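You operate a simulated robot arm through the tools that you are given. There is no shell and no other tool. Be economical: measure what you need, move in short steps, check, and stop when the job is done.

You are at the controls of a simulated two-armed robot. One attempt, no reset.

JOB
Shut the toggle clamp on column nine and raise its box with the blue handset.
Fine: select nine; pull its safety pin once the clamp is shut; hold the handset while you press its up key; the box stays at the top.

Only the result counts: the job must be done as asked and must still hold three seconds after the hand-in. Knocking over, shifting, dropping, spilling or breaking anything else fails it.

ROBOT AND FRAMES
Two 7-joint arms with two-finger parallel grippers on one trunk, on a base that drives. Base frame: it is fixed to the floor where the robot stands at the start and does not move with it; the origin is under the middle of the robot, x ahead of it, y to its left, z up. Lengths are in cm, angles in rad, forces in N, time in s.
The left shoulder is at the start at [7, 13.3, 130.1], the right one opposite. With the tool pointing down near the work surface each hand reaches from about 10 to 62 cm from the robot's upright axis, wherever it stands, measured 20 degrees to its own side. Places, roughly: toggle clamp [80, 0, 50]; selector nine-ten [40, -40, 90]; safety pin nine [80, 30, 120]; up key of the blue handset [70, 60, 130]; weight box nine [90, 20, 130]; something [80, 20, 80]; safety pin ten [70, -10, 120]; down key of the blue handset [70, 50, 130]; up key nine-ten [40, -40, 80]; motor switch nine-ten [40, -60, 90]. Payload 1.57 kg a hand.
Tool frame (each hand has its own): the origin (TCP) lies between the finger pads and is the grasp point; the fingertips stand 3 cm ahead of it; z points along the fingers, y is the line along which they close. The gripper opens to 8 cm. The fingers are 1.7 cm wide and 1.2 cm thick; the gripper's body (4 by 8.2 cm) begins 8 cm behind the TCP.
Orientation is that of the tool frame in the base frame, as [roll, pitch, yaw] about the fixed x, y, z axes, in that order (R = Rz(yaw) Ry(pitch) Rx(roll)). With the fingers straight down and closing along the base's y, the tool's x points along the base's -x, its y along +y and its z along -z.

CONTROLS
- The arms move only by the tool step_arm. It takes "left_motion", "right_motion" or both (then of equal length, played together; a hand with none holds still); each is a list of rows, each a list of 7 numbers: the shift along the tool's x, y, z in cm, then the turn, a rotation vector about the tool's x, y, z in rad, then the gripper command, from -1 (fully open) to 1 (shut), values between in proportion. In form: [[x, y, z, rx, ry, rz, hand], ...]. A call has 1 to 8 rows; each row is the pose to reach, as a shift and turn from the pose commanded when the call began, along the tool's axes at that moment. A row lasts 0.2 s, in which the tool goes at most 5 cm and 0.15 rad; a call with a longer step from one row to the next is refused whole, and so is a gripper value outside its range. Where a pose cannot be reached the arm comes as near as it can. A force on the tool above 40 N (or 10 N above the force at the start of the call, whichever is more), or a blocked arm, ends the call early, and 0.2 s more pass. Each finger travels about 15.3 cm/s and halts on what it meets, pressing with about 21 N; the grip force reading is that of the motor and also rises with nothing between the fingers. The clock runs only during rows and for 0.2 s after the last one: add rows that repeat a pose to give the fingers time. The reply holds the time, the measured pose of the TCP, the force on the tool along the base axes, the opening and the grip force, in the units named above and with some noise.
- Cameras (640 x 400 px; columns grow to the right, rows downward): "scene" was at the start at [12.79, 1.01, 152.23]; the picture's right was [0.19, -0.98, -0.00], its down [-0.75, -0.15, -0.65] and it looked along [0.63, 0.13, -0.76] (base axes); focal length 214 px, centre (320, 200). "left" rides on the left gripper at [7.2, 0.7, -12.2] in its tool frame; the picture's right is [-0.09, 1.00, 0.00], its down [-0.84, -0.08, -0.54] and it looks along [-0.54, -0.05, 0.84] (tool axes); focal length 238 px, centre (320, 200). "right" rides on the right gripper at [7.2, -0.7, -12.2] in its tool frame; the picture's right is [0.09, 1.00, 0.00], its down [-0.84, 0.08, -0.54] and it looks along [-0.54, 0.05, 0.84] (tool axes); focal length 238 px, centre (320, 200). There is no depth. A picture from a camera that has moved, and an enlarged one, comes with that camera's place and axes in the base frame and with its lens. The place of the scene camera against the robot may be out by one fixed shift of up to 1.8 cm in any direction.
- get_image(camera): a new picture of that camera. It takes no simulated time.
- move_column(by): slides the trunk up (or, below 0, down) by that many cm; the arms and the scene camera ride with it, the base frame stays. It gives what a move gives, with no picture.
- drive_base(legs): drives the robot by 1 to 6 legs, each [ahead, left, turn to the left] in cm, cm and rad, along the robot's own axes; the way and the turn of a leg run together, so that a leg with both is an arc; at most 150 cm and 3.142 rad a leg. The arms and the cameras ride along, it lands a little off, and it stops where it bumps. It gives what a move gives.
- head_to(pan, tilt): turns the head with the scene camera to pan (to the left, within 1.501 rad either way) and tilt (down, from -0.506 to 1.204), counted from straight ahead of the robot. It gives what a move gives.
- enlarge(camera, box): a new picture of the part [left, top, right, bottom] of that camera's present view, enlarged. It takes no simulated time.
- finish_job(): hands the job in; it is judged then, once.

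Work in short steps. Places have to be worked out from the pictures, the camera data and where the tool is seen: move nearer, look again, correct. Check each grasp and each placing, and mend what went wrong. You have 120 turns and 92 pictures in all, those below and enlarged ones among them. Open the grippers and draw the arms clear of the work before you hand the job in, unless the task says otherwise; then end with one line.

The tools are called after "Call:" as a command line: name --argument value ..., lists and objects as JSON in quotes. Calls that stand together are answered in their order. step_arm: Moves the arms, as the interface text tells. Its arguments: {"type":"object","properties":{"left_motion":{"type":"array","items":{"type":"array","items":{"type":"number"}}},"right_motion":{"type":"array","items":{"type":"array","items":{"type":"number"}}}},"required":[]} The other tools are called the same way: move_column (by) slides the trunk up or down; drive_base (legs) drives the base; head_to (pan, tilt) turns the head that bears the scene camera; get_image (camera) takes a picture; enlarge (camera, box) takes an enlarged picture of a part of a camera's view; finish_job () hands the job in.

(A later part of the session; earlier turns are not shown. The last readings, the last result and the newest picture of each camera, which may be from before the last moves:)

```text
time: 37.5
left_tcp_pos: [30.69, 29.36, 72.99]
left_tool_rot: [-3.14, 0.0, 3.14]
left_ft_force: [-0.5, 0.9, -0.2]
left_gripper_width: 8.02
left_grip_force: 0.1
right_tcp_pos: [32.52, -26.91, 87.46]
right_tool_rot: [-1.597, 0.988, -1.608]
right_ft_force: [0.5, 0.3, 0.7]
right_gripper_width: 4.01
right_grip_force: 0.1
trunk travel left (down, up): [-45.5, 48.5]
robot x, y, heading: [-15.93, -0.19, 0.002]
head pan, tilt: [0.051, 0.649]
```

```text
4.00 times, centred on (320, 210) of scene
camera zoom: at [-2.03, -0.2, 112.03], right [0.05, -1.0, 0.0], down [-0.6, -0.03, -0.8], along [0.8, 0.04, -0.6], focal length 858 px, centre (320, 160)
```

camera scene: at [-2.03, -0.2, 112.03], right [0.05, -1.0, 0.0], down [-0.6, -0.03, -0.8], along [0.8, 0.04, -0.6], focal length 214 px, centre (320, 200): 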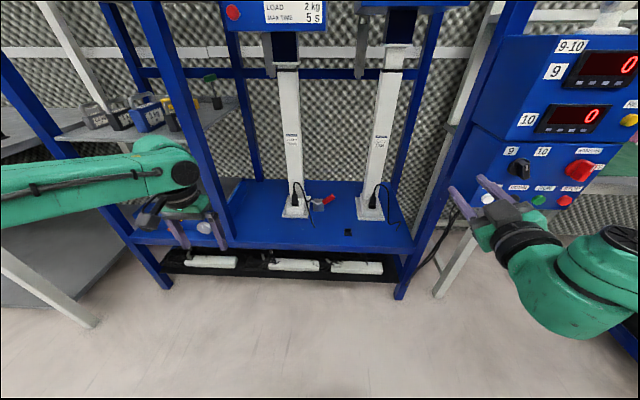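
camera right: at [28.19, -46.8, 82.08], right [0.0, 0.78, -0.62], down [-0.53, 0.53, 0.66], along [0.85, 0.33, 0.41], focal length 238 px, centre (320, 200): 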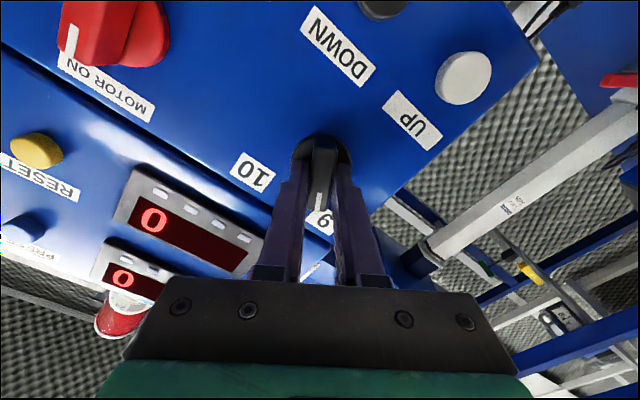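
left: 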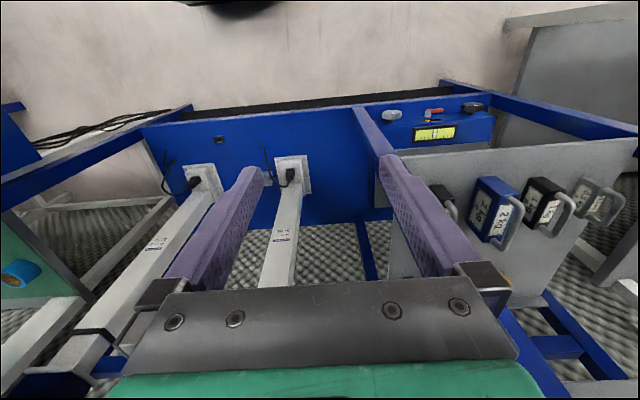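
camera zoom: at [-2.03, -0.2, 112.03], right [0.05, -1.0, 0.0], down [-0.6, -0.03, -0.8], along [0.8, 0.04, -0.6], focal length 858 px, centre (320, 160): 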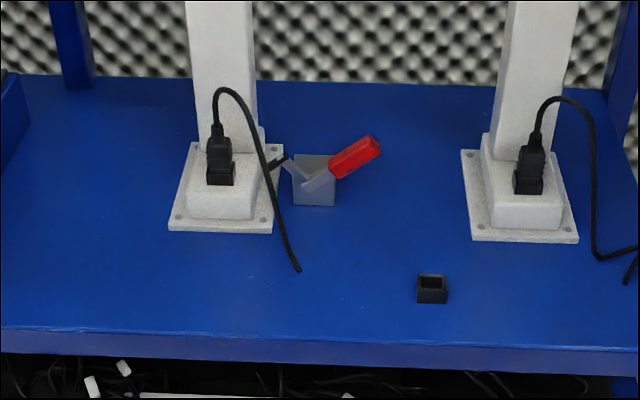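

The clamp sits right of column nine's foot with a red handle leaning to the right; I need a close look. I un-roll the right hand and retract the left hand so the robot can move in.

Call:
step_arm --left_motion '[[3, 0, 0, 0, 0, 0, -1], [6, 0, 0, 0, 0, 0, 0], [9, 0, 0, 0, 0, 0, 1], [12, 0, 0, 0, 0, 0, 1], [15, 0, 0, 0, 0, 0, 1], [18, 0, 0, 0, 0, 0, 1], [20, 0, 0, 0, 0, 0, 1], [20, 0, 0, 0, 0, 0, 1]]' --right_motion '[[0, 0, 0, 0, 0, 0.15, 1], [0, 0, 0, 0, 0, 0.3, 1], [0, 0, 0, 0, 0, 0.45, 1], [0, 0, 0, 0, 0, 0.578, 1], [0, 0, 0, 0, 0, 0.578, 1], [0, 0, 0, 0, 0, 0.578, 1], [0, 0, 0, 0, 0, 0.578, 1], [0, 0, 0, 0, 0, 0.578, 1]]'

Call:
step_arm --right_motion '[[0, 4, 0, 0, 0.15, 0, 1], [0, 8, 0, 0, 0.3, 0, 1], [0, 12, 0, 0, 0.45, 0, 1], [0, 16, 0, 0, 0.6, 0, 1], [0, 20, 0, 0, 0.75, 0, 1], [0, 22, 0, 0, 0.8, 0, 1]]'

Call:
move_column --by -10

Call:
drive_base --legs '[[24, 0, 0]]'

Call:
get_image --camera "right"

Call:
get_image --camera "scene"

```text
time: 39.3
left_tcp_pos: [15.04, 31.02, 74.03]
left_tool_rot: [3.14, -0.003, 3.141]
left_ft_force: [0.2, -0.5, 0.3]
left_gripper_width: 0.0
left_grip_force: 20.7
left hand out of reach, approached as far as the arm can: row 5, 6, 7, 8
right_tcp_pos: [32.48, -26.83, 87.41]
right_tool_rot: [-3.001, 1.554, -3.014]
right_ft_force: [-0.5, 0.1, -0.6]
right_gripper_width: 0.01
right_grip_force: 20.6
trunk travel left (down, up): [-45.5, 48.5]
robot x, y, heading: [-16.01, -0.34, -0.005]
head pan, tilt: [0.051, 0.649]
```

```text
time: 40.7
left_tcp_pos: [15.01, 31.01, 74.08]
left_tool_rot: [3.141, 0.0, 3.139]
left_ft_force: [-0.3, 0.2, 0.8]
left_gripper_width: 0.0
left_grip_force: 20.8
right_tcp_pos: [32.86, -4.82, 87.43]
right_tool_rot: [-3.136, 0.755, 3.13]
right_ft_force: [-0.8, -1.3, -0.6]
right_gripper_width: 0.0
right_grip_force: 20.8
trunk travel left (down, up): [-45.5, 48.5]
robot x, y, heading: [-15.98, 0.02, -0.003]
head pan, tilt: [0.051, 0.649]
```

```text
time: 42.0
left_tcp_pos: [14.95, 31.0, 64.12]
left_tool_rot: [3.141, -0.001, 3.139]
left_ft_force: [0.4, 0.8, 1.0]
left_gripper_width: 0.01
left_grip_force: 21.4
right_tcp_pos: [32.77, -4.82, 77.46]
right_tool_rot: [-3.138, 0.757, 3.129]
right_ft_force: [0.0, 0.0, -0.1]
right_gripper_width: 0.02
right_grip_force: 21.0
trunk travel left (down, up): [-35.5, 58.5]
robot x, y, heading: [-15.84, 0.12, -0.001]
head pan, tilt: [0.051, 0.649]
```

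```text
time: 43.8
left_tcp_pos: [39.02, 30.89, 64.06]
left_tool_rot: [-3.142, -0.002, 3.14]
left_ft_force: [0.0, 0.2, 0.4]
left_gripper_width: 0.0
left_grip_force: 20.8
right_tcp_pos: [56.87, -4.89, 77.28]
right_tool_rot: [-3.138, 0.755, 3.131]
right_ft_force: [0.8, -0.2, 0.3]
right_gripper_width: 0.02
right_grip_force: 21.3
trunk travel left (down, up): [-35.5, 58.5]
robot x, y, heading: [7.98, -0.41, -0.004]
head pan, tilt: [0.051, 0.649]
```

```text
63 pictures are left
camera right: at [43.08, -5.3, 81.23], right [-0.05, 1.0, -0.07], down [0.24, 0.08, 0.97], along [0.97, 0.04, -0.24], focal length 238 px, centre (320, 200)
```

right: 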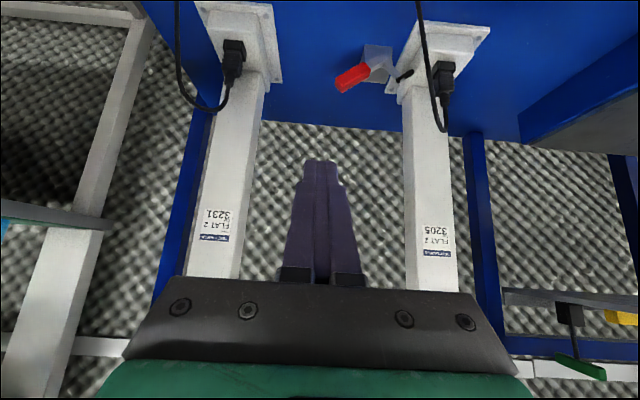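

```text
62 pictures are left
camera scene: at [21.99, -0.22, 102.02], right [0.05, -1.0, 0.0], down [-0.6, -0.03, -0.8], along [0.8, 0.04, -0.61], focal length 214 px, centre (320, 200)
```

scene: 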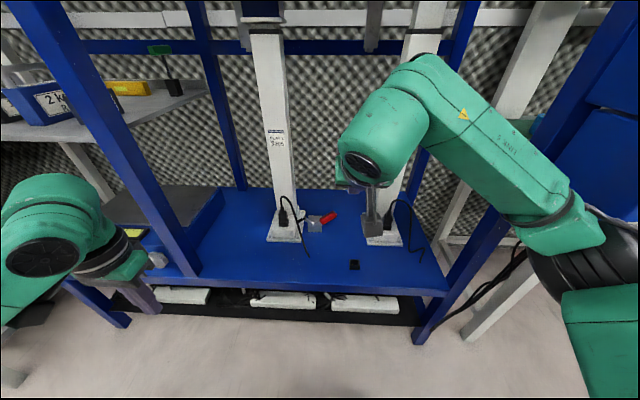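

Call:
enlarge --camera "right" --box '[300, 20, 460, 120]'

Call:
enlarge --camera "scene" --box '[256, 180, 384, 260]'

```text
4.00 times, centred on (380, 70) of right
camera zoom: at [43.08, -5.3, 81.23], right [-0.05, 1.0, -0.07], down [0.24, 0.08, 0.97], along [0.97, 0.04, -0.24], focal length 953 px, centre (80, 720)
```

zoom: 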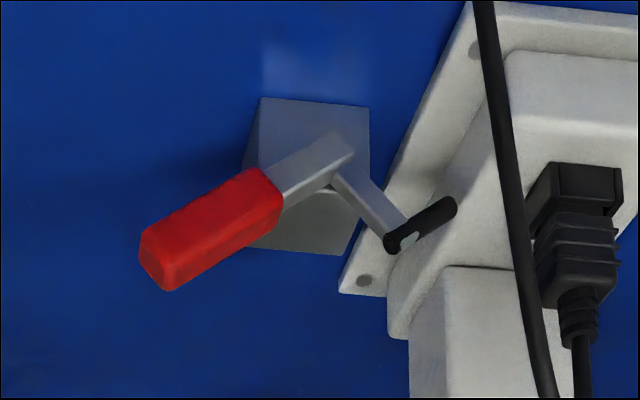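

```text
5.00 times, centred on (320, 220) of scene
camera zoom: at [21.99, -0.22, 102.02], right [0.05, -1.0, 0.0], down [-0.6, -0.03, -0.8], along [0.8, 0.04, -0.61], focal length 1072 px, centre (320, 100)
```

zoom: 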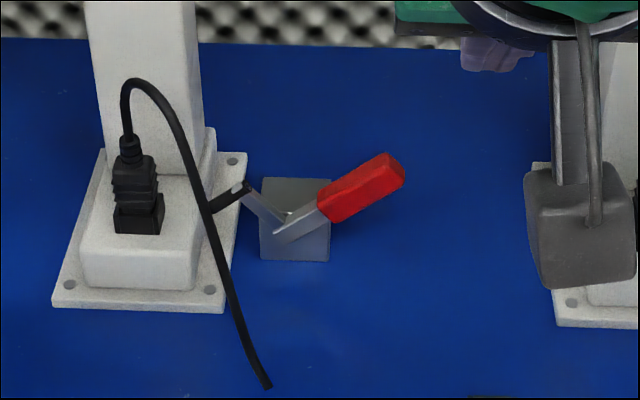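

The clamp is a vertical-handle type: the arm and spindle are tilted up, so shutting means swinging the red handle up to the left (about X). I'll grip the handle from above with fingers closing along X. First I bring the tool vertical and yaw it -90°, watching from the right side.

Call:
step_arm --right_motion '[[0, 0, 0, 0, 0.15, 0, 1], [0, 0, 0, 0, 0.3, 0, 1], [0, 0, 0, 0, 0.45, 0, 0.5], [0, 0, 0, 0, 0.6, 0, 0], [0, 0, 0, 0, 0.755, 0, 0]]'

Call:
step_arm --right_motion '[[0, -0.5, 0, 0, 0, -0.15, 0], [0, -1, 0, 0, 0, -0.3, 0], [0, -1.5, 0, 0, 0, -0.45, 0], [0, -2, 0, 0, 0, -0.6, 0], [0, -2, 0, 0, 0, -0.75, 0], [0, -2, 0, 0, 0, -0.9, 0], [0, -2, 0, 0, 0, -1.05, 0], [0, -2, 0, 0, 0, -1.2, 0]]'

Call:
step_arm --right_motion '[[0, 0, 0, 0, 0, -0.15, 0], [0, 0, 0, 0, 0, -0.3, 0], [0, 0, 0, 0, 0, -0.37, 0]]'

Call:
drive_base --legs '[[8, 0, 0]]'

Call:
get_image --camera "right"

```text
refused: row 5 steps farther than a row can; nothing moved
```

```text
time: 45.6
left_tcp_pos: [39.03, 30.9, 64.09]
left_tool_rot: [-3.141, -0.002, 3.14]
left_ft_force: [-1.2, 1.1, -0.2]
left_gripper_width: 0.0
left_grip_force: 20.6
right_tcp_pos: [56.22, -6.85, 76.78]
right_tool_rot: [-2.431, 0.332, -1.96]
right_ft_force: [-0.1, 0.2, 0.1]
right_gripper_width: 4.03
right_grip_force: 0.1
right hand out of reach, approached as far as the arm can: row 7, 8
trunk travel left (down, up): [-35.5, 58.5]
robot x, y, heading: [8.11, -0.13, -0.002]
head pan, tilt: [0.051, 0.649]
```

```text
time: 46.4
left_tcp_pos: [38.77, 30.89, 64.26]
left_tool_rot: [3.141, 0.002, -3.142]
left_ft_force: [0.3, 0.6, 0.6]
left_gripper_width: 0.0
left_grip_force: 20.5
right_tcp_pos: [53.17, -10.94, 71.37]
right_tool_rot: [-2.295, 0.132, -1.73]
right_ft_force: [-0.3, -0.6, 0.3]
right_gripper_width: 4.01
right_grip_force: 0.0
right hand out of reach, approached as far as the arm can: row 1, 2, 3
trunk travel left (down, up): [-35.5, 58.5]
robot x, y, heading: [7.84, -0.57, -0.004]
head pan, tilt: [0.051, 0.649]
```

```text
time: 47.4
left_tcp_pos: [47.04, 30.88, 64.09]
left_tool_rot: [-3.141, -0.002, 3.14]
left_ft_force: [0.4, -0.5, -0.2]
left_gripper_width: 0.03
left_grip_force: 21.0
right_tcp_pos: [61.41, -11.03, 71.18]
right_tool_rot: [-2.299, 0.13, -1.733]
right_ft_force: [0.5, 0.4, 0.1]
right_gripper_width: 3.98
right_grip_force: 0.2
trunk travel left (down, up): [-35.5, 58.5]
robot x, y, heading: [15.9, -0.0, -0.009]
head pan, tilt: [0.051, 0.649]
```

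```text
59 pictures are left
camera right: at [51.39, -17.79, 78.67], right [-0.65, 0.11, -0.75], down [-0.32, 0.85, 0.41], along [0.69, 0.51, -0.52], focal length 238 px, centre (320, 200)
```

right: 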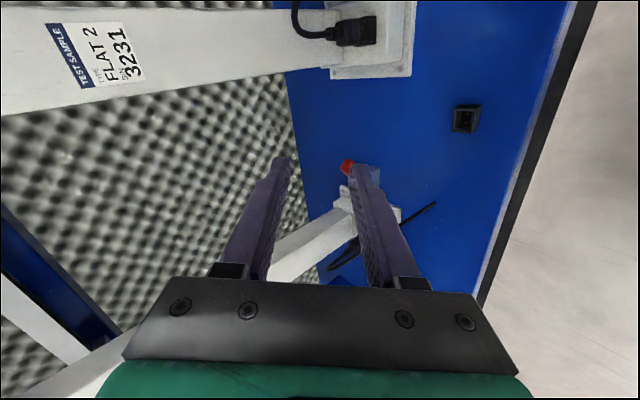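

Rays put the handle tip near [77, -2.2, 52.6], its centre [77, 0, 51], pivot near y≈5, z≈48. I'll sweep the closed fingers from the right against the handle, toward +y and up. First left hand out of the post's way, base 5 cm ahead, right hand to a pre-position.

Call:
step_arm --left_motion '[[0, -3, 0, 0, 0, 0, 1], [0, -6, 0, 0, 0, 0, 1], [0, -9, 0, 0, 0, 0, 1], [0, -10, 0, 0, 0, 0, 1]]' --right_motion '[[0, 0, 0, 0, 0, 0, 0.5], [0, 0, 0, 0, 0, 0, 1], [0, 0, 0, 0, 0, 0, 1], [0, 0, 0, 0, 0, 0, 1]]'

Call:
drive_base --legs '[[5, 0, 0]]'

Call:
step_arm --right_motion '[[-1, 2, 3, 0, 0, 0, 1], [-2, 4, 6, 0, 0, 0, 1], [-3, 6, 9, 0, 0, 0, 1], [-4, 7.2, 12.7, 0, 0, 0, 1], [-4, 7.2, 12.7, 0, 0, 0, 1]]'

Call:
get_image --camera "right"

Call:
get_image --camera "scene"

```text
time: 48.4
left_tcp_pos: [47.99, 27.1, 64.98]
left_tool_rot: [-3.139, -0.004, 3.139]
left_ft_force: [0.1, 0.1, -0.3]
left_gripper_width: 0.01
left_grip_force: 21.1
left hand out of reach, approached as far as the arm can: row 1, 2, 3, 4
right_tcp_pos: [61.36, -11.11, 71.19]
right_tool_rot: [-2.297, 0.131, -1.734]
right_ft_force: [-0.4, -0.4, 0.5]
right_gripper_width: 0.0
right_grip_force: 21.5
trunk travel left (down, up): [-35.5, 58.5]
robot x, y, heading: [15.88, -0.12, -0.002]
head pan, tilt: [0.051, 0.649]
```

```text
time: 49.4
left_tcp_pos: [52.99, 27.13, 65.04]
left_tool_rot: [-3.141, -0.005, 3.139]
left_ft_force: [0.3, -0.1, 0.7]
left_gripper_width: 0.0
left_grip_force: 20.6
right_tcp_pos: [66.48, -11.17, 71.13]
right_tool_rot: [-2.299, 0.13, -1.731]
right_ft_force: [0.3, 0.6, -0.6]
right_gripper_width: 0.03
right_grip_force: 21.4
trunk travel left (down, up): [-35.5, 58.5]
robot x, y, heading: [21.13, -0.48, 0.004]
head pan, tilt: [0.051, 0.649]
```

```text
time: 50.5
left_tcp_pos: [52.97, 27.03, 65.12]
left_tool_rot: [-3.14, -0.004, 3.14]
left_ft_force: [-0.1, 0.4, 0.2]
left_gripper_width: 0.0
left_grip_force: 21.7
right_tcp_pos: [71.98, -6.21, 57.88]
right_tool_rot: [-2.297, 0.13, -1.733]
right_ft_force: [-0.8, -0.1, -0.2]
right_gripper_width: 0.0
right_grip_force: 21.1
trunk travel left (down, up): [-35.5, 58.5]
robot x, y, heading: [21.08, -0.5, -0.003]
head pan, tilt: [0.051, 0.649]
```

```text
58 pictures are left
camera right: at [61.91, -12.8, 65.41], right [-0.65, 0.11, -0.75], down [-0.32, 0.85, 0.41], along [0.69, 0.51, -0.52], focal length 238 px, centre (320, 200)
```

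right: 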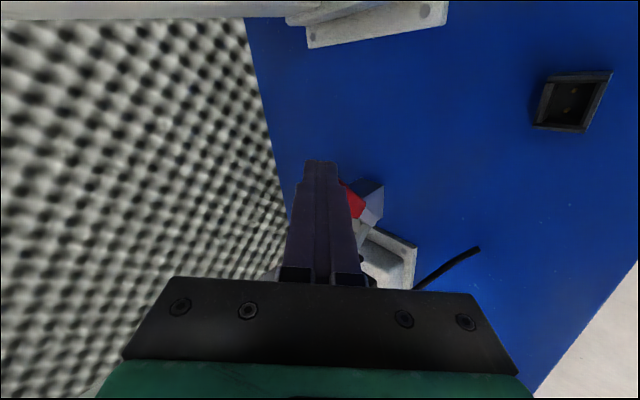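

```text
57 pictures are left
camera scene: at [34.87, -0.26, 102.04], right [0.05, -1.0, 0.0], down [-0.6, -0.03, -0.8], along [0.8, 0.04, -0.6], focal length 214 px, centre (320, 200)
```

scene: 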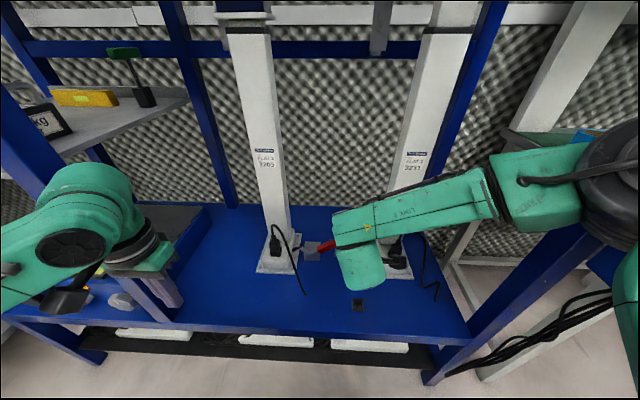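

Reach is good here. I lower along the approach to about [77, -5.5, 52.5], just right of the handle tip.

Call:
step_arm --right_motion '[[-0.2, 0.3, 2.5, 0, 0, 0, 1], [-0.5, 0.6, 5, 0, 0, 0, 1], [-0.7, 0.9, 7.3, 0, 0, 0, 1]]'

Call:
get_image --camera "right"

Call:
enlarge --camera "scene" --box '[240, 190, 400, 290]'

```text
time: 51.4
left_tcp_pos: [53.04, 27.04, 65.06]
left_tool_rot: [-3.14, -0.005, 3.14]
left_ft_force: [-0.8, 0.0, -0.3]
left_gripper_width: 0.03
left_grip_force: 20.7
right_tcp_pos: [76.97, -5.61, 52.5]
right_tool_rot: [-2.296, 0.13, -1.733]
right_ft_force: [0.3, 0.2, 0.5]
right_gripper_width: 0.01
right_grip_force: 21.2
trunk travel left (down, up): [-35.5, 58.5]
robot x, y, heading: [21.12, -0.44, -0.003]
head pan, tilt: [0.051, 0.649]
```

```text
56 pictures are left
camera right: at [66.97, -12.26, 60.05], right [-0.65, 0.11, -0.75], down [-0.32, 0.85, 0.41], along [0.69, 0.51, -0.52], focal length 238 px, centre (320, 200)
```

right: 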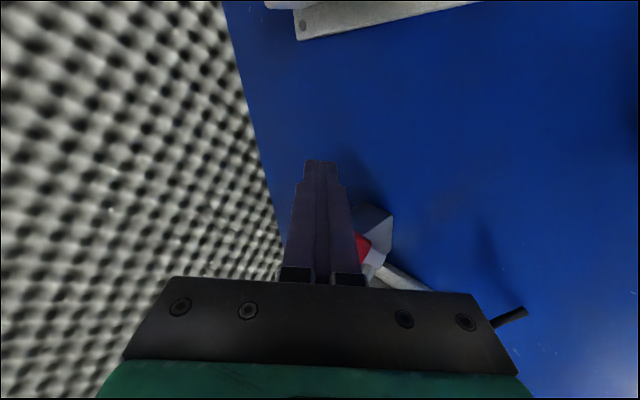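

```text
4.00 times, centred on (320, 240) of scene
camera zoom: at [34.94, -0.25, 102.03], right [0.05, -1.0, 0.0], down [-0.6, -0.03, -0.8], along [0.8, 0.04, -0.6], focal length 858 px, centre (320, 40)
```

zoom: 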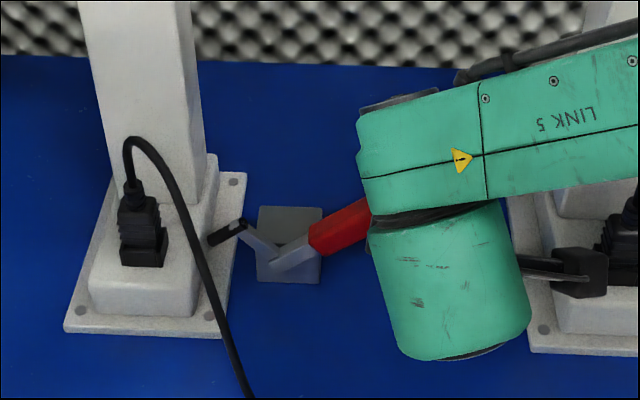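

The handle (x≈75.7) lies just left of the fingers. I shift the fingers slightly lower and sweep 5 cm toward +y, rising 1 cm, guarded.

Call:
step_arm --right_motion '[[0, 2, 0, 0, 0, 0, 1], [-1, 2.2, 0, 0, 0, 0, 1], [-2, 2.41, -0.07, 0, 0, 0, 1], [-2.8, 2.35, -0.25, 0, 0, 0, 1], [-3.5, 2.34, -0.45, 0, 0, 0, 1], [-4.3, 2.3, -0.65, 0, 0, 0, 1], [-5.03, 2.28, -0.84, 0, 0, 0, 1]]'

Call:
get_image --camera "right"

Call:
enlarge --camera "scene" --box '[240, 190, 400, 290]'

```text
time: 52.5
left_tcp_pos: [52.91, 26.84, 65.27]
left_tool_rot: [3.141, 0.0, 3.136]
left_ft_force: [-0.7, 0.0, 0.2]
left_gripper_width: 0.03
left_grip_force: 21.1
right_tcp_pos: [75.82, -3.07, 51.73]
right_tool_rot: [-2.287, 0.121, -1.754]
right_ft_force: [-9.9, -13.0, 4.7]
right_gripper_width: 0.0
right_grip_force: 21.0
trunk travel left (down, up): [-35.5, 58.5]
robot x, y, heading: [20.97, -0.26, -0.004]
head pan, tilt: [0.051, 0.649]
stopped in row 5 (right hand): the force on the tool passed its limit (the readings are from after the stop); the commanded pose is now the measured one
```

```text
54 pictures are left
camera right: at [65.56, -9.45, 59.22], right [-0.64, 0.12, -0.76], down [-0.31, 0.86, 0.4], along [0.7, 0.49, -0.52], focal length 238 px, centre (320, 200)
```

right: 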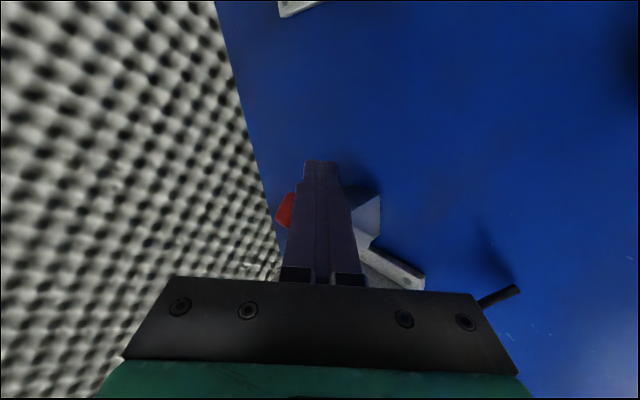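

```text
4.00 times, centred on (320, 240) of scene
camera zoom: at [34.7, -0.44, 102.05], right [0.05, -1.0, 0.0], down [-0.6, -0.03, -0.8], along [0.8, 0.04, -0.6], focal length 858 px, centre (320, 40)
```

zoom: 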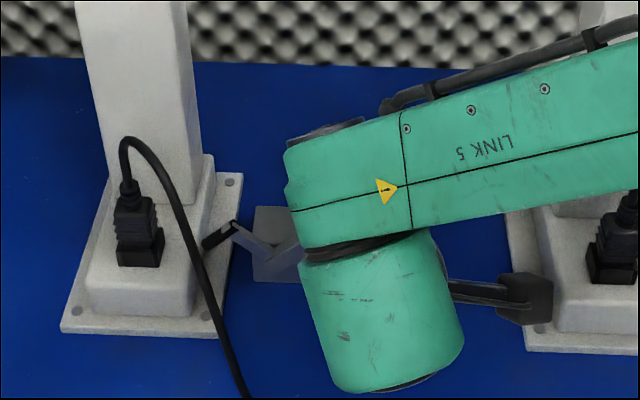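

Pushing the end face is too axial, so instead I grip the handle: back off, open, and straddle it with the fingers above and below.

Call:
step_arm --right_motion '[[0, 0, -3.5, 0, 0, 0, 1], [-1, 0.2, -7, 0, 0, 0, 0.2], [-2.5, 0.42, -7.5, 0, 0, 0, -0.15], [-2.5, 0.42, -7.5, 0, 0, 0, -0.15], [-2.5, 0.42, -7.5, 0, 0, 0, -0.15]]'

Call:
get_image --camera "right"

```text
time: 53.7
left_tcp_pos: [52.92, 26.97, 65.12]
left_tool_rot: [-3.14, -0.004, 3.139]
left_ft_force: [-0.5, 0.6, 0.3]
left_gripper_width: 0.0
left_grip_force: 21.3
right_tcp_pos: [70.32, 0.11, 56.64]
right_tool_rot: [-2.29, 0.126, -1.748]
right_ft_force: [-0.2, -0.4, -0.5]
right_gripper_width: 4.6
right_grip_force: 0.0
trunk travel left (down, up): [-35.5, 58.5]
robot x, y, heading: [21.09, -0.27, -0.01]
head pan, tilt: [0.051, 0.649]
```

```text
52 pictures are left
camera right: at [60.16, -6.33, 64.1], right [-0.64, 0.12, -0.76], down [-0.31, 0.86, 0.4], along [0.7, 0.49, -0.52], focal length 238 px, centre (320, 200)
```

right: 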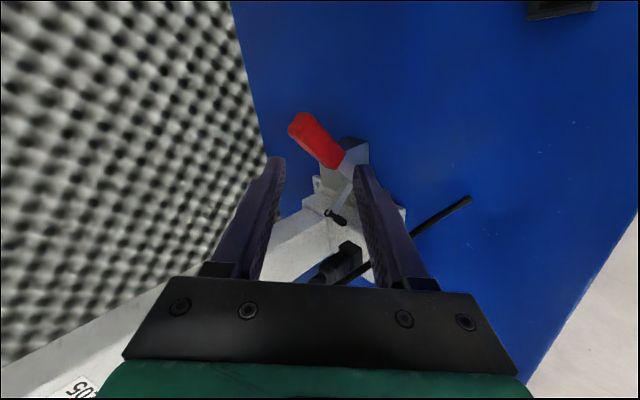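

The handle lies between the fingers but skewed ~40° in the hand. I roll the hand about its axis by -0.6 to align with it.

Call:
step_arm --right_motion '[[0, 0, 0, 0, 0, -0.15, -0.15], [0, 0, 0, 0, 0, -0.3, -0.15], [0, 0, 0, 0, 0, -0.45, -0.15], [0, 0, 0, 0, 0, -0.6, -0.15], [0, 0, 0, 0, 0, -0.6, -0.15]]'

Call:
get_image --camera "right"

```text
time: 54.9
left_tcp_pos: [52.98, 26.86, 65.13]
left_tool_rot: [3.14, -0.003, 3.138]
left_ft_force: [0.2, -0.3, 0.2]
left_gripper_width: 0.0
left_grip_force: 20.9
right_tcp_pos: [70.47, 0.07, 56.52]
right_tool_rot: [-2.332, -0.324, -1.344]
right_ft_force: [-0.1, -0.4, 0.4]
right_gripper_width: 4.59
right_grip_force: 0.1
trunk travel left (down, up): [-35.5, 58.5]
robot x, y, heading: [20.89, -0.08, -0.007]
head pan, tilt: [0.051, 0.649]
```

```text
51 pictures are left
camera right: at [63.04, -5.6, 67.19], right [-0.6, -0.46, -0.65], down [-0.64, 0.77, 0.03], along [0.49, 0.44, -0.76], focal length 238 px, centre (320, 200)
```

right: 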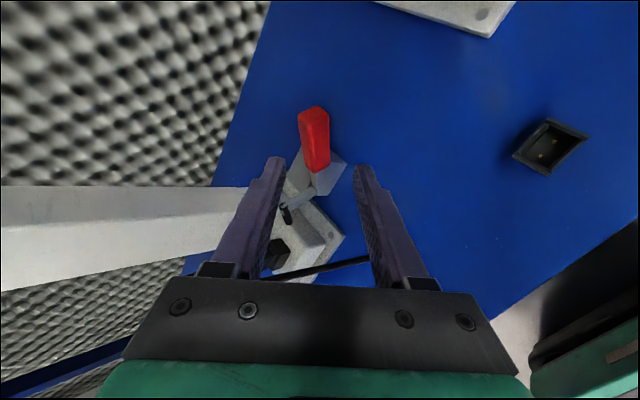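

Now it's aligned. Handle centre ≈ [76.5, -0.3, 51.9]; I advance 6.7 cm and close.

Call:
step_arm --right_motion '[[0.1, 0, 2.5, 0, 0, 0, -0.15], [0.3, -0.1, 5, 0, 0, 0, -0.15], [0.4, -0.1, 6.7, 0, 0, 0, -0.15], [0.4, -0.1, 6.7, 0, 0, 0, 0.5], [0.4, -0.1, 6.7, 0, 0, 0, 1], [0.4, -0.1, 6.7, 0, 0, 0, 1]]'

Call:
get_image --camera "right"

```text
time: 56.3
left_tcp_pos: [52.92, 26.86, 65.09]
left_tool_rot: [-3.139, -0.005, 3.139]
left_ft_force: [-0.9, 1.1, -0.3]
left_gripper_width: 0.0
left_grip_force: 20.6
right_tcp_pos: [73.26, -0.12, 54.29]
right_tool_rot: [-2.329, -0.324, -1.343]
right_ft_force: [1.1, -0.3, -0.2]
right_gripper_width: 0.0
right_grip_force: 20.6
right hand out of reach, approached as far as the arm can: row 2, 3, 4, 5, 6
trunk travel left (down, up): [-35.5, 58.5]
robot x, y, heading: [20.51, -0.29, -0.008]
head pan, tilt: [0.051, 0.649]
```

```text
50 pictures are left
camera right: at [65.86, -5.88, 64.83], right [-0.6, -0.46, -0.65], down [-0.64, 0.77, 0.03], along [0.49, 0.44, -0.76], focal length 238 px, centre (320, 200)
```

right: 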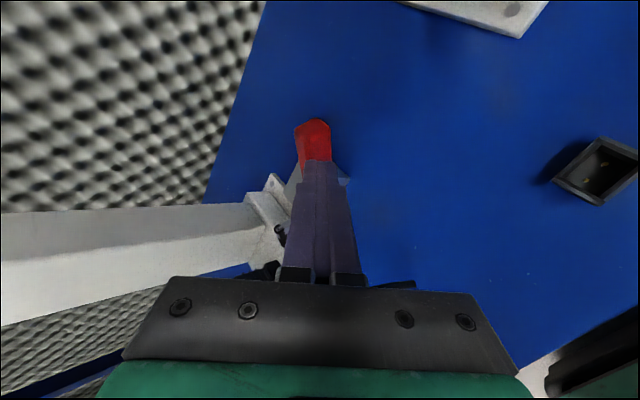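

The arm ran out of reach 3 cm short. I open, back up 3 cm, bring base 4 cm ahead and trunk 2 cm down.

Call:
step_arm --right_motion '[[0, 0, -1.5, 0, 0, 0, 0.3], [0, 0, -3, 0, 0, 0, -0.15], [0, 0, -3, 0, 0, 0, -0.15]]'

Call:
drive_base --legs '[[4, 0, 0]]'

Call:
move_column --by -2

Call:
get_image --camera "right"

```text
time: 57.1
left_tcp_pos: [52.99, 26.86, 65.07]
left_tool_rot: [-3.139, -0.002, 3.138]
left_ft_force: [-0.7, -0.2, -0.1]
left_gripper_width: 0.0
left_grip_force: 20.8
right_tcp_pos: [70.99, -0.13, 56.1]
right_tool_rot: [-2.333, -0.323, -1.344]
right_ft_force: [0.4, 0.3, 0.4]
right_gripper_width: 4.59
right_grip_force: 0.1
trunk travel left (down, up): [-35.5, 58.5]
robot x, y, heading: [20.74, -0.21, -0.006]
head pan, tilt: [0.051, 0.649]
```

```text
time: 58.0
left_tcp_pos: [57.11, 26.94, 65.12]
left_tool_rot: [-3.14, -0.006, 3.138]
left_ft_force: [0.2, -0.2, -0.8]
left_gripper_width: 0.0
left_grip_force: 21.2
right_tcp_pos: [75.06, -0.08, 56.08]
right_tool_rot: [-2.332, -0.325, -1.345]
right_ft_force: [1.4, 0.3, 0.1]
right_gripper_width: 4.62
right_grip_force: 0.0
trunk travel left (down, up): [-35.5, 58.5]
robot x, y, heading: [24.87, -0.01, 0.0]
head pan, tilt: [0.051, 0.649]
```

```text
time: 58.6
left_tcp_pos: [57.04, 26.93, 63.08]
left_tool_rot: [-3.141, -0.004, 3.138]
left_ft_force: [-0.4, -0.2, 0.0]
left_gripper_width: 0.0
left_grip_force: 21.4
right_tcp_pos: [74.84, -0.07, 54.19]
right_tool_rot: [-2.33, -0.325, -1.344]
right_ft_force: [-0.1, 0.5, -0.6]
right_gripper_width: 4.59
right_grip_force: 0.1
trunk travel left (down, up): [-33.5, 60.5]
robot x, y, heading: [24.84, -0.33, -0.004]
head pan, tilt: [0.051, 0.649]
```

```text
49 pictures are left
camera right: at [67.61, -5.79, 64.8], right [-0.6, -0.46, -0.65], down [-0.64, 0.77, 0.03], along [0.49, 0.44, -0.76], focal length 238 px, centre (320, 200)
```

right: 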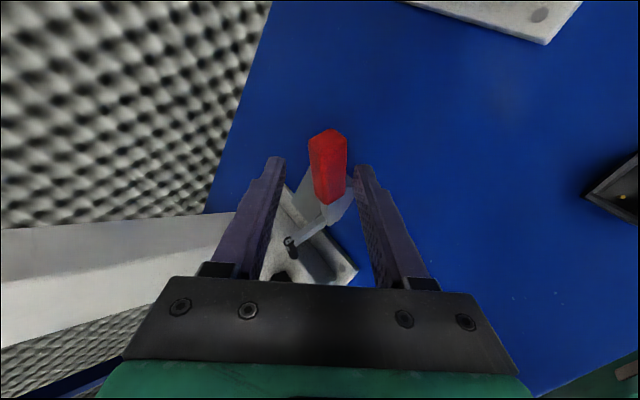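

Call:
step_arm --right_motion '[[0.2, 0.4, 1.2, 0, 0, 0, -0.15], [0.3, 0.7, 2.5, 0, 0, 0, -0.15], [0.3, 0.7, 2.5, 0, 0, 0, 0.3], [0.3, 0.7, 2.5, 0, 0, 0, 1], [0.3, 0.7, 2.5, 0, 0, 0, 1], [0.3, 0.7, 2.5, 0, 0, 0, 1]]'

Call:
get_image --camera "right"

```text
time: 60.0
left_tcp_pos: [57.05, 27.01, 63.1]
left_tool_rot: [-3.141, -0.004, 3.14]
left_ft_force: [-0.1, -0.5, -0.3]
left_gripper_width: 0.0
left_grip_force: 21.3
right_tcp_pos: [76.6, -0.67, 52.28]
right_tool_rot: [-2.328, -0.326, -1.343]
right_ft_force: [7.9, 3.2, 10.7]
right_gripper_width: 3.28
right_grip_force: 41.0
trunk travel left (down, up): [-33.5, 60.5]
robot x, y, heading: [25.16, -0.3, -0.003]
head pan, tilt: [0.051, 0.649]
```

```text
48 pictures are left
camera right: at [69.16, -6.45, 62.86], right [-0.6, -0.46, -0.66], down [-0.64, 0.77, 0.03], along [0.49, 0.44, -0.75], focal length 238 px, centre (320, 200)
```

right: 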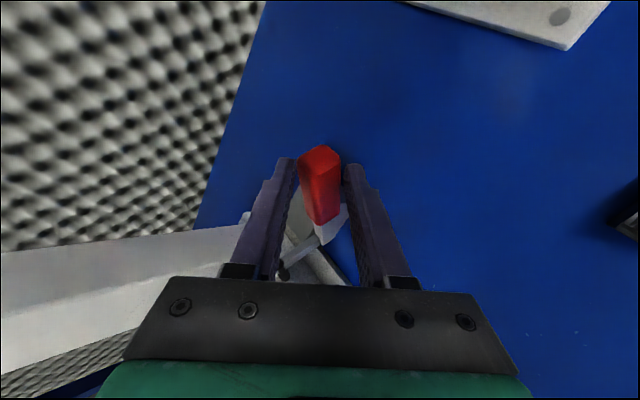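

The handle is gripped (3.3 cm across its corners). I swing it up-left along an arc about the pivot (≈ y 4.9, z 48), with a slight accompanying turn.

Call:
step_arm --right_motion '[[-0.49, -0.94, -0.63, -0.021, 0.062, -0.076, 1], [-1.15, -1.82, -1.17, -0.043, 0.124, -0.151, 1], [-1.97, -2.62, -1.59, -0.064, 0.186, -0.227, 1], [-2.94, -3.31, -1.9, -0.085, 0.248, -0.302, 1]]'

Call:
get_image --camera "right"

Call:
enlarge --camera "scene" --box '[200, 180, 440, 330]'

```text
time: 60.4
left_tcp_pos: [57.14, 27.04, 62.94]
left_tool_rot: [-3.138, -0.008, 3.138]
left_ft_force: [-0.5, 0.8, 0.0]
left_gripper_width: 0.0
left_grip_force: 20.6
right_tcp_pos: [76.41, -0.5, 52.34]
right_tool_rot: [-2.332, -0.4, -1.342]
right_ft_force: [15.0, 6.9, -14.0]
right_gripper_width: 3.2
right_grip_force: 40.7
right hand out of reach, approached as far as the arm can: row 1
trunk travel left (down, up): [-33.5, 60.5]
robot x, y, heading: [25.11, -0.46, -0.005]
head pan, tilt: [0.051, 0.649]
stopped in row 1 (right hand): the force on the tool passed its limit (the readings are from after the stop); the commanded pose is now the measured one
```

```text
47 pictures are left
camera right: at [68.81, -5.56, 63.28], right [-0.58, -0.51, -0.63], down [-0.64, 0.77, -0.03], along [0.5, 0.38, -0.78], focal length 238 px, centre (320, 200)
```

right: 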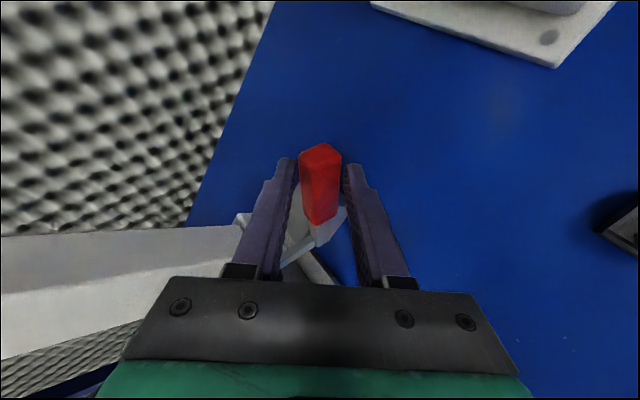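

```text
2.67 times, centred on (320, 255) of scene
camera zoom: at [39.28, -0.27, 99.92], right [0.05, -1.0, 0.0], down [-0.61, -0.03, -0.79], along [0.79, 0.04, -0.61], focal length 572 px, centre (320, 53)
```

zoom: 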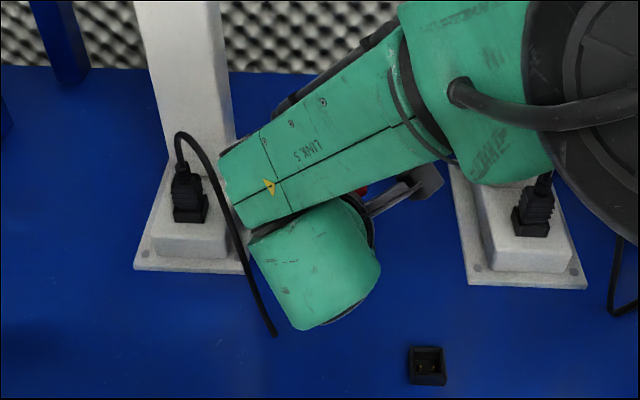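

Gripping tightly while turning jams and hits the arm's limit. I loosen to a cage and drag the handle up with translation only, the lower finger lifting it.

Call:
step_arm --right_motion '[[0, 0, 0, 0, 0, 0, 0], [0, 0, 0, 0, 0, 0, 0], [0.39, -0.67, -0.64, 0, 0, 0, 0], [0.24, -1.59, -1.33, 0, 0, 0, 0], [-0.26, -2.51, -1.92, 0, 0, 0, 0], [-0.97, -3.46, -2.47, 0, 0, 0, 0], [-1.85, -4.31, -2.91, 0, 0, 0, 0]]'

Call:
get_image --camera "right"

```text
time: 62.0
left_tcp_pos: [57.06, 26.93, 63.1]
left_tool_rot: [-3.14, -0.004, 3.136]
left_ft_force: [-0.9, 0.9, -0.1]
left_gripper_width: 0.0
left_grip_force: 20.7
right_tcp_pos: [75.81, -1.17, 55.4]
right_tool_rot: [-2.318, -0.335, -1.404]
right_ft_force: [-4.3, -1.9, -0.2]
right_gripper_width: 4.21
right_grip_force: 0.1
right hand out of reach, approached as far as the arm can: row 4, 5, 6, 7
trunk travel left (down, up): [-33.5, 60.5]
robot x, y, heading: [25.28, -0.61, -0.002]
head pan, tilt: [0.051, 0.649]
```

```text
45 pictures are left
camera right: at [67.95, -6.44, 65.94], right [-0.61, -0.44, -0.66], down [-0.59, 0.81, 0.02], along [0.52, 0.4, -0.75], focal length 238 px, centre (320, 200)
```

right: 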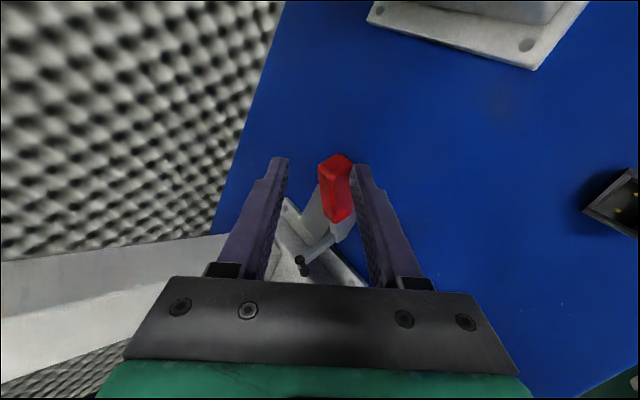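

The handle has begun to lift, but the arm can't go further +y from this stance. The base should shift left; first I check the left arm's clearance.

Call:
head_to --pan 0.6 --tilt 0.75

Call:
get_image --camera "scene"

```text
time: 63.0
left_tcp_pos: [56.94, 26.93, 62.98]
left_tool_rot: [-3.14, -0.004, 3.137]
left_ft_force: [0.4, 0.8, -0.3]
left_gripper_width: 0.03
left_grip_force: 21.1
right_tcp_pos: [75.86, -0.85, 55.61]
right_tool_rot: [-2.311, -0.333, -1.403]
right_ft_force: [-5.6, -2.2, -1.4]
right_gripper_width: 4.44
right_grip_force: 2.7
trunk travel left (down, up): [-33.5, 60.5]
robot x, y, heading: [25.29, -0.33, -0.005]
head pan, tilt: [0.6, 0.75]
```

```text
44 pictures are left
camera scene: at [37.07, 3.87, 99.18], right [0.56, -0.83, 0.0], down [-0.56, -0.38, -0.73], along [0.61, 0.41, -0.68], focal length 214 px, centre (320, 200)
```

scene: 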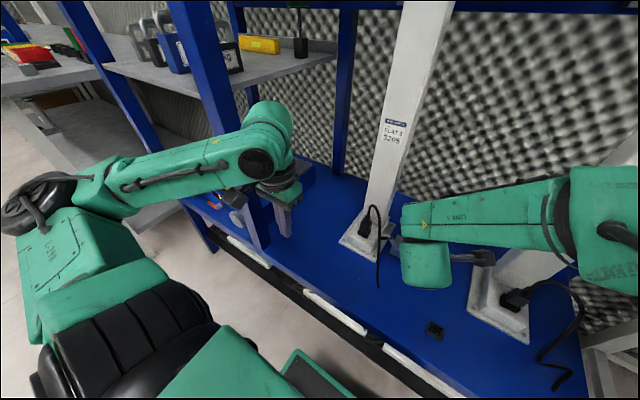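

The left wrist is hemmed by the post, so I back out, raise the left arm out of the way, and re-approach with the base about 9 cm further left.

Call:
step_arm --right_motion '[[0, 0.6, 0, 0, 0, 0, -0.2], [0, 0.6, -2.5, 0, 0, 0, -0.2], [0, 0.6, -5, 0, 0, 0, -0.2], [0, 0.6, -7, 0, 0, 0, -0.2]]'

Call:
drive_base --legs '[[-18, 0, 0]]'

Call:
step_arm --left_motion '[[0, 2, -5, 0, 0, 0, 1], [0, 4, -10, 0, 0, 0, 1], [0, 6, -15, 0, 0, 0, 1], [0, 8, -20, 0, 0, 0, 1], [0, 10, -25, 0, 0, 0, 1], [0, 12, -29, 0, 0, 0, 1]]'

Call:
get_image --camera "scene"

```text
time: 64.0
left_tcp_pos: [57.17, 26.92, 62.93]
left_tool_rot: [-3.14, -0.003, 3.138]
left_ft_force: [0.7, -0.4, -0.1]
left_gripper_width: 0.01
left_grip_force: 21.7
right_tcp_pos: [69.03, 0.09, 58.08]
right_tool_rot: [-2.356, -0.338, -1.364]
right_ft_force: [-0.1, 0.0, 0.6]
right_gripper_width: 4.79
right_grip_force: 0.0
trunk travel left (down, up): [-33.5, 60.5]
robot x, y, heading: [25.03, -0.36, -0.003]
head pan, tilt: [0.6, 0.75]
```

```text
time: 65.5
left_tcp_pos: [39.08, 26.87, 63.02]
left_tool_rot: [-3.14, -0.004, 3.138]
left_ft_force: [0.6, 0.1, 0.2]
left_gripper_width: 0.0
left_grip_force: 21.1
right_tcp_pos: [51.26, -0.0, 58.41]
right_tool_rot: [-2.343, -0.344, -1.369]
right_ft_force: [-0.2, -0.7, -0.6]
right_gripper_width: 4.79
right_grip_force: 0.0
trunk travel left (down, up): [-33.5, 60.5]
robot x, y, heading: [7.1, -0.32, -0.007]
head pan, tilt: [0.6, 0.75]
```

```text
refused: row 1 steps farther than a row can; nothing moved
```

```text
43 pictures are left
camera scene: at [18.75, 4.21, 99.02], right [0.6, -0.8, 0.0], down [-0.56, -0.41, -0.72], along [0.58, 0.43, -0.7], focal length 214 px, centre (320, 200)
```

scene: 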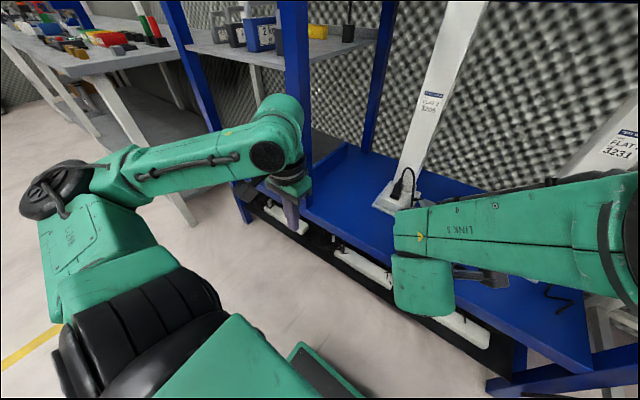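

I send the left hand wide and back (in front of the rack), in steps within the limit.

Call:
step_arm --left_motion '[[0, 3, -3.5, 0, 0, 0, 1], [2, 7, -5, 0, 0, 0, 1], [4, 11, -6, 0, 0, 0, 1], [7, 14, -7, 0, 0, 0, 1], [10, 17, -8, 0, 0, 0, 1], [12, 20, -8, 0, 0, 0, 1], [12, 22, -8, 0, 0, 0, 1], [12, 22, -8, 0, 0, 0, 1]]'

Call:
get_image --camera "scene"

```text
time: 67.3
left_tcp_pos: [30.29, 49.36, 62.93]
left_tool_rot: [-3.141, -0.002, 3.136]
left_ft_force: [-0.2, 0.6, 0.2]
left_gripper_width: 0.02
left_grip_force: 21.0
left hand out of reach, approached as far as the arm can: row 3, 4, 5, 6, 7, 8
right_tcp_pos: [51.41, -0.11, 58.59]
right_tool_rot: [-2.343, -0.336, -1.372]
right_ft_force: [0.9, 0.4, -0.5]
right_gripper_width: 4.78
right_grip_force: 0.0
trunk travel left (down, up): [-33.5, 60.5]
robot x, y, heading: [7.14, 0.06, -0.007]
head pan, tilt: [0.6, 0.75]
```

```text
42 pictures are left
camera scene: at [18.88, 4.19, 99.1], right [0.59, -0.81, 0.0], down [-0.56, -0.41, -0.72], along [0.58, 0.43, -0.69], focal length 214 px, centre (320, 200)
```

scene: 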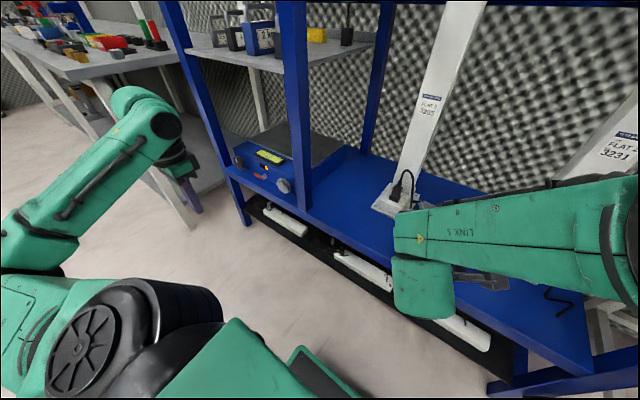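

Left arm is clear. I move the right hand 9 cm right, then drive left 9 and forward 16.

Call:
step_arm --right_motion '[[4, 1.6, 0.3, 0, 0, 0, -0.2], [8.3, 3.4, 0.6, 0, 0, 0, -0.2], [8.3, 3.4, 0.6, 0, 0, 0, -0.2]]'

Call:
drive_base --legs '[[0, 9, 0], [16, 0, 0]]'

Call:
get_image --camera "right"

```text
time: 68.1
left_tcp_pos: [30.17, 49.33, 63.02]
left_tool_rot: [-3.139, -0.002, 3.137]
left_ft_force: [-0.2, -1.1, -0.7]
left_gripper_width: 0.02
left_grip_force: 21.0
right_tcp_pos: [51.13, -9.03, 58.4]
right_tool_rot: [-2.342, -0.342, -1.37]
right_ft_force: [0.5, -0.3, -0.1]
right_gripper_width: 4.79
right_grip_force: 0.0
trunk travel left (down, up): [-33.5, 60.5]
robot x, y, heading: [7.1, -0.43, -0.01]
head pan, tilt: [0.6, 0.75]
```

```text
time: 70.2
left_tcp_pos: [46.16, 58.11, 62.99]
left_tool_rot: [-3.141, -0.003, 3.135]
left_ft_force: [0.8, 0.1, 0.2]
left_gripper_width: 0.0
left_grip_force: 21.1
right_tcp_pos: [67.13, -0.33, 58.47]
right_tool_rot: [-2.342, -0.342, -1.37]
right_ft_force: [-0.3, -0.6, -0.3]
right_gripper_width: 4.81
right_grip_force: 0.2
trunk travel left (down, up): [-33.5, 60.5]
robot x, y, heading: [23.11, 8.61, -0.004]
head pan, tilt: [0.6, 0.75]
```

```text
41 pictures are left
camera right: at [59.75, -5.56, 69.3], right [-0.62, -0.46, -0.64], down [-0.61, 0.79, 0.02], along [0.5, 0.41, -0.77], focal length 238 px, centre (320, 200)
```

right: 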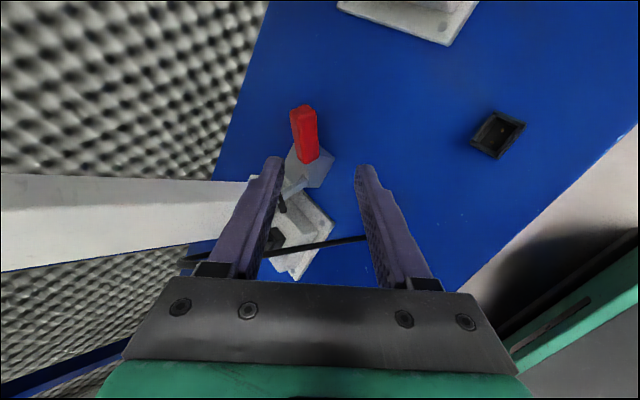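

Handle still at ≈[76.7, -0.3, 52]. I advance so the fingers straddle it.

Call:
step_arm --right_motion '[[0, -1.4, 3.5, 0, 0, 0, -0.2], [0, -1.48, 7, 0, 0, 0, -0.2], [0, -1.48, 10, 0, 0, 0, -0.2], [-0.1, -1.48, 11.2, 0, 0, 0, -0.2]]'

Call:
get_image --camera "right"

```text
time: 71.2
left_tcp_pos: [46.15, 58.16, 63.06]
left_tool_rot: [-3.14, -0.003, 3.134]
left_ft_force: [-0.9, 0.6, 0.3]
left_gripper_width: 0.0
left_grip_force: 20.9
right_tcp_pos: [75.88, -0.58, 51.76]
right_tool_rot: [-2.335, -0.341, -1.374]
right_ft_force: [-0.3, 0.5, 0.3]
right_gripper_width: 4.78
right_grip_force: 0.1
right hand out of reach, approached as far as the arm can: row 3, 4
trunk travel left (down, up): [-33.5, 60.5]
robot x, y, heading: [23.13, 8.85, -0.013]
head pan, tilt: [0.6, 0.75]
```

```text
40 pictures are left
camera right: at [68.44, -5.86, 62.52], right [-0.61, -0.45, -0.65], down [-0.61, 0.79, 0.02], along [0.5, 0.41, -0.76], focal length 238 px, centre (320, 200)
```

right: 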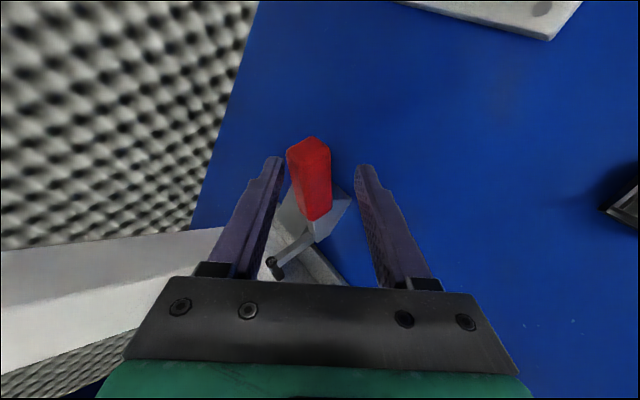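

Now I lift with the lower finger along an arc, +y and up.

Call:
step_arm --right_motion '[[0.5, -1.01, -0.99, 0, 0, 0, -0.2], [0.69, -1.83, -1.73, 0, 0, 0, -0.2], [0.47, -2.73, -2.43, 0, 0, 0, -0.2], [-0.1, -3.61, -3.04, 0, 0, 0, -0.2], [-0.82, -4.39, -3.52, 0, 0, 0, -0.2], [-1.57, -5.1, -3.93, 0, 0, 0, -0.2], [-2.42, -5.85, -4.36, 0, 0, 0, -0.2]]'

Call:
get_image --camera "right"

```text
time: 72.8
left_tcp_pos: [46.25, 58.16, 63.07]
left_tool_rot: [-3.141, 0.0, 3.135]
left_ft_force: [0.3, -0.4, -0.3]
left_gripper_width: 0.0
left_grip_force: 21.1
right_tcp_pos: [73.57, 3.63, 55.82]
right_tool_rot: [-2.334, -0.338, -1.372]
right_ft_force: [-0.2, -0.1, 0.0]
right_gripper_width: 4.81
right_grip_force: 0.1
right hand out of reach, approached as far as the arm can: row 1, 2, 3, 4, 5, 6, 7
trunk travel left (down, up): [-33.5, 60.5]
robot x, y, heading: [22.97, 9.22, -0.009]
head pan, tilt: [0.6, 0.75]
```

```text
39 pictures are left
camera right: at [66.1, -1.72, 66.65], right [-0.61, -0.45, -0.65], down [-0.61, 0.79, 0.02], along [0.5, 0.41, -0.76], focal length 238 px, centre (320, 200)
```

right: 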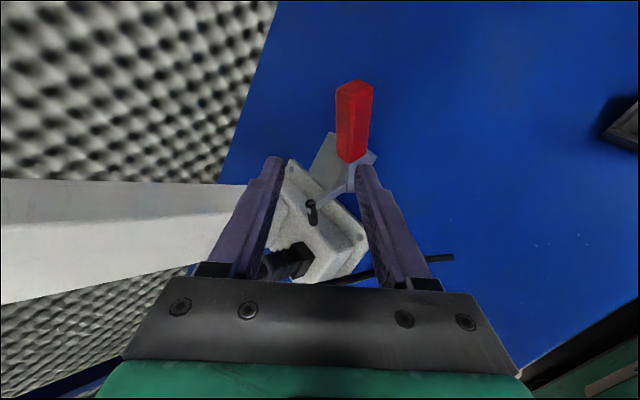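

The arm fell short in x and slipped off. I reset, bring the base 4 cm closer and retry.

Call:
step_arm --right_motion '[[0.5, 1.2, -3.6, 0, 0, 0, -0.2], [2.4, 4.75, -3.65, 0, 0, 0, -0.2], [2.4, 4.75, -3.65, 0, 0, 0, -0.2]]'

Call:
drive_base --legs '[[4.5, 0, 0]]'

Call:
get_image --camera "right"

```text
time: 73.6
left_tcp_pos: [46.16, 58.2, 63.02]
left_tool_rot: [-3.14, -0.001, 3.135]
left_ft_force: [-0.5, 0.4, -0.3]
left_gripper_width: 0.02
left_grip_force: 21.0
right_tcp_pos: [68.48, -0.0, 55.85]
right_tool_rot: [-2.344, -0.341, -1.374]
right_ft_force: [-0.5, -0.4, -0.1]
right_gripper_width: 4.79
right_grip_force: 0.0
trunk travel left (down, up): [-33.5, 60.5]
robot x, y, heading: [23.15, 8.67, -0.006]
head pan, tilt: [0.6, 0.75]
```

```text
time: 74.5
left_tcp_pos: [50.63, 58.22, 62.91]
left_tool_rot: [-3.14, -0.002, 3.137]
left_ft_force: [-0.5, 0.4, -0.4]
left_gripper_width: 0.0
left_grip_force: 21.2
right_tcp_pos: [73.0, -0.08, 55.83]
right_tool_rot: [-2.342, -0.343, -1.37]
right_ft_force: [0.7, 0.0, -0.5]
right_gripper_width: 4.79
right_grip_force: 0.1
trunk travel left (down, up): [-33.5, 60.5]
robot x, y, heading: [27.67, 8.5, -0.003]
head pan, tilt: [0.6, 0.75]
```

```text
38 pictures are left
camera right: at [65.54, -5.33, 66.66], right [-0.62, -0.46, -0.64], down [-0.61, 0.79, 0.02], along [0.5, 0.41, -0.77], focal length 238 px, centre (320, 200)
```

right: 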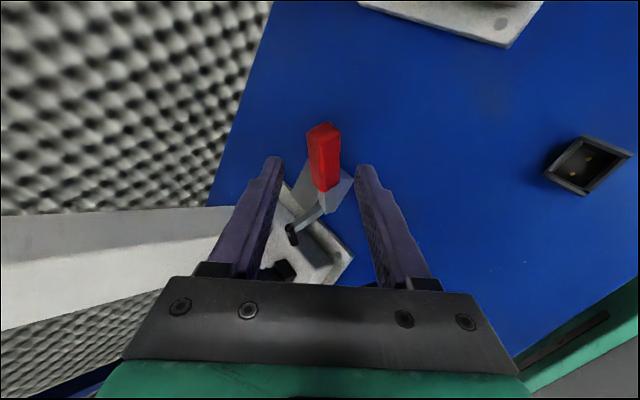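

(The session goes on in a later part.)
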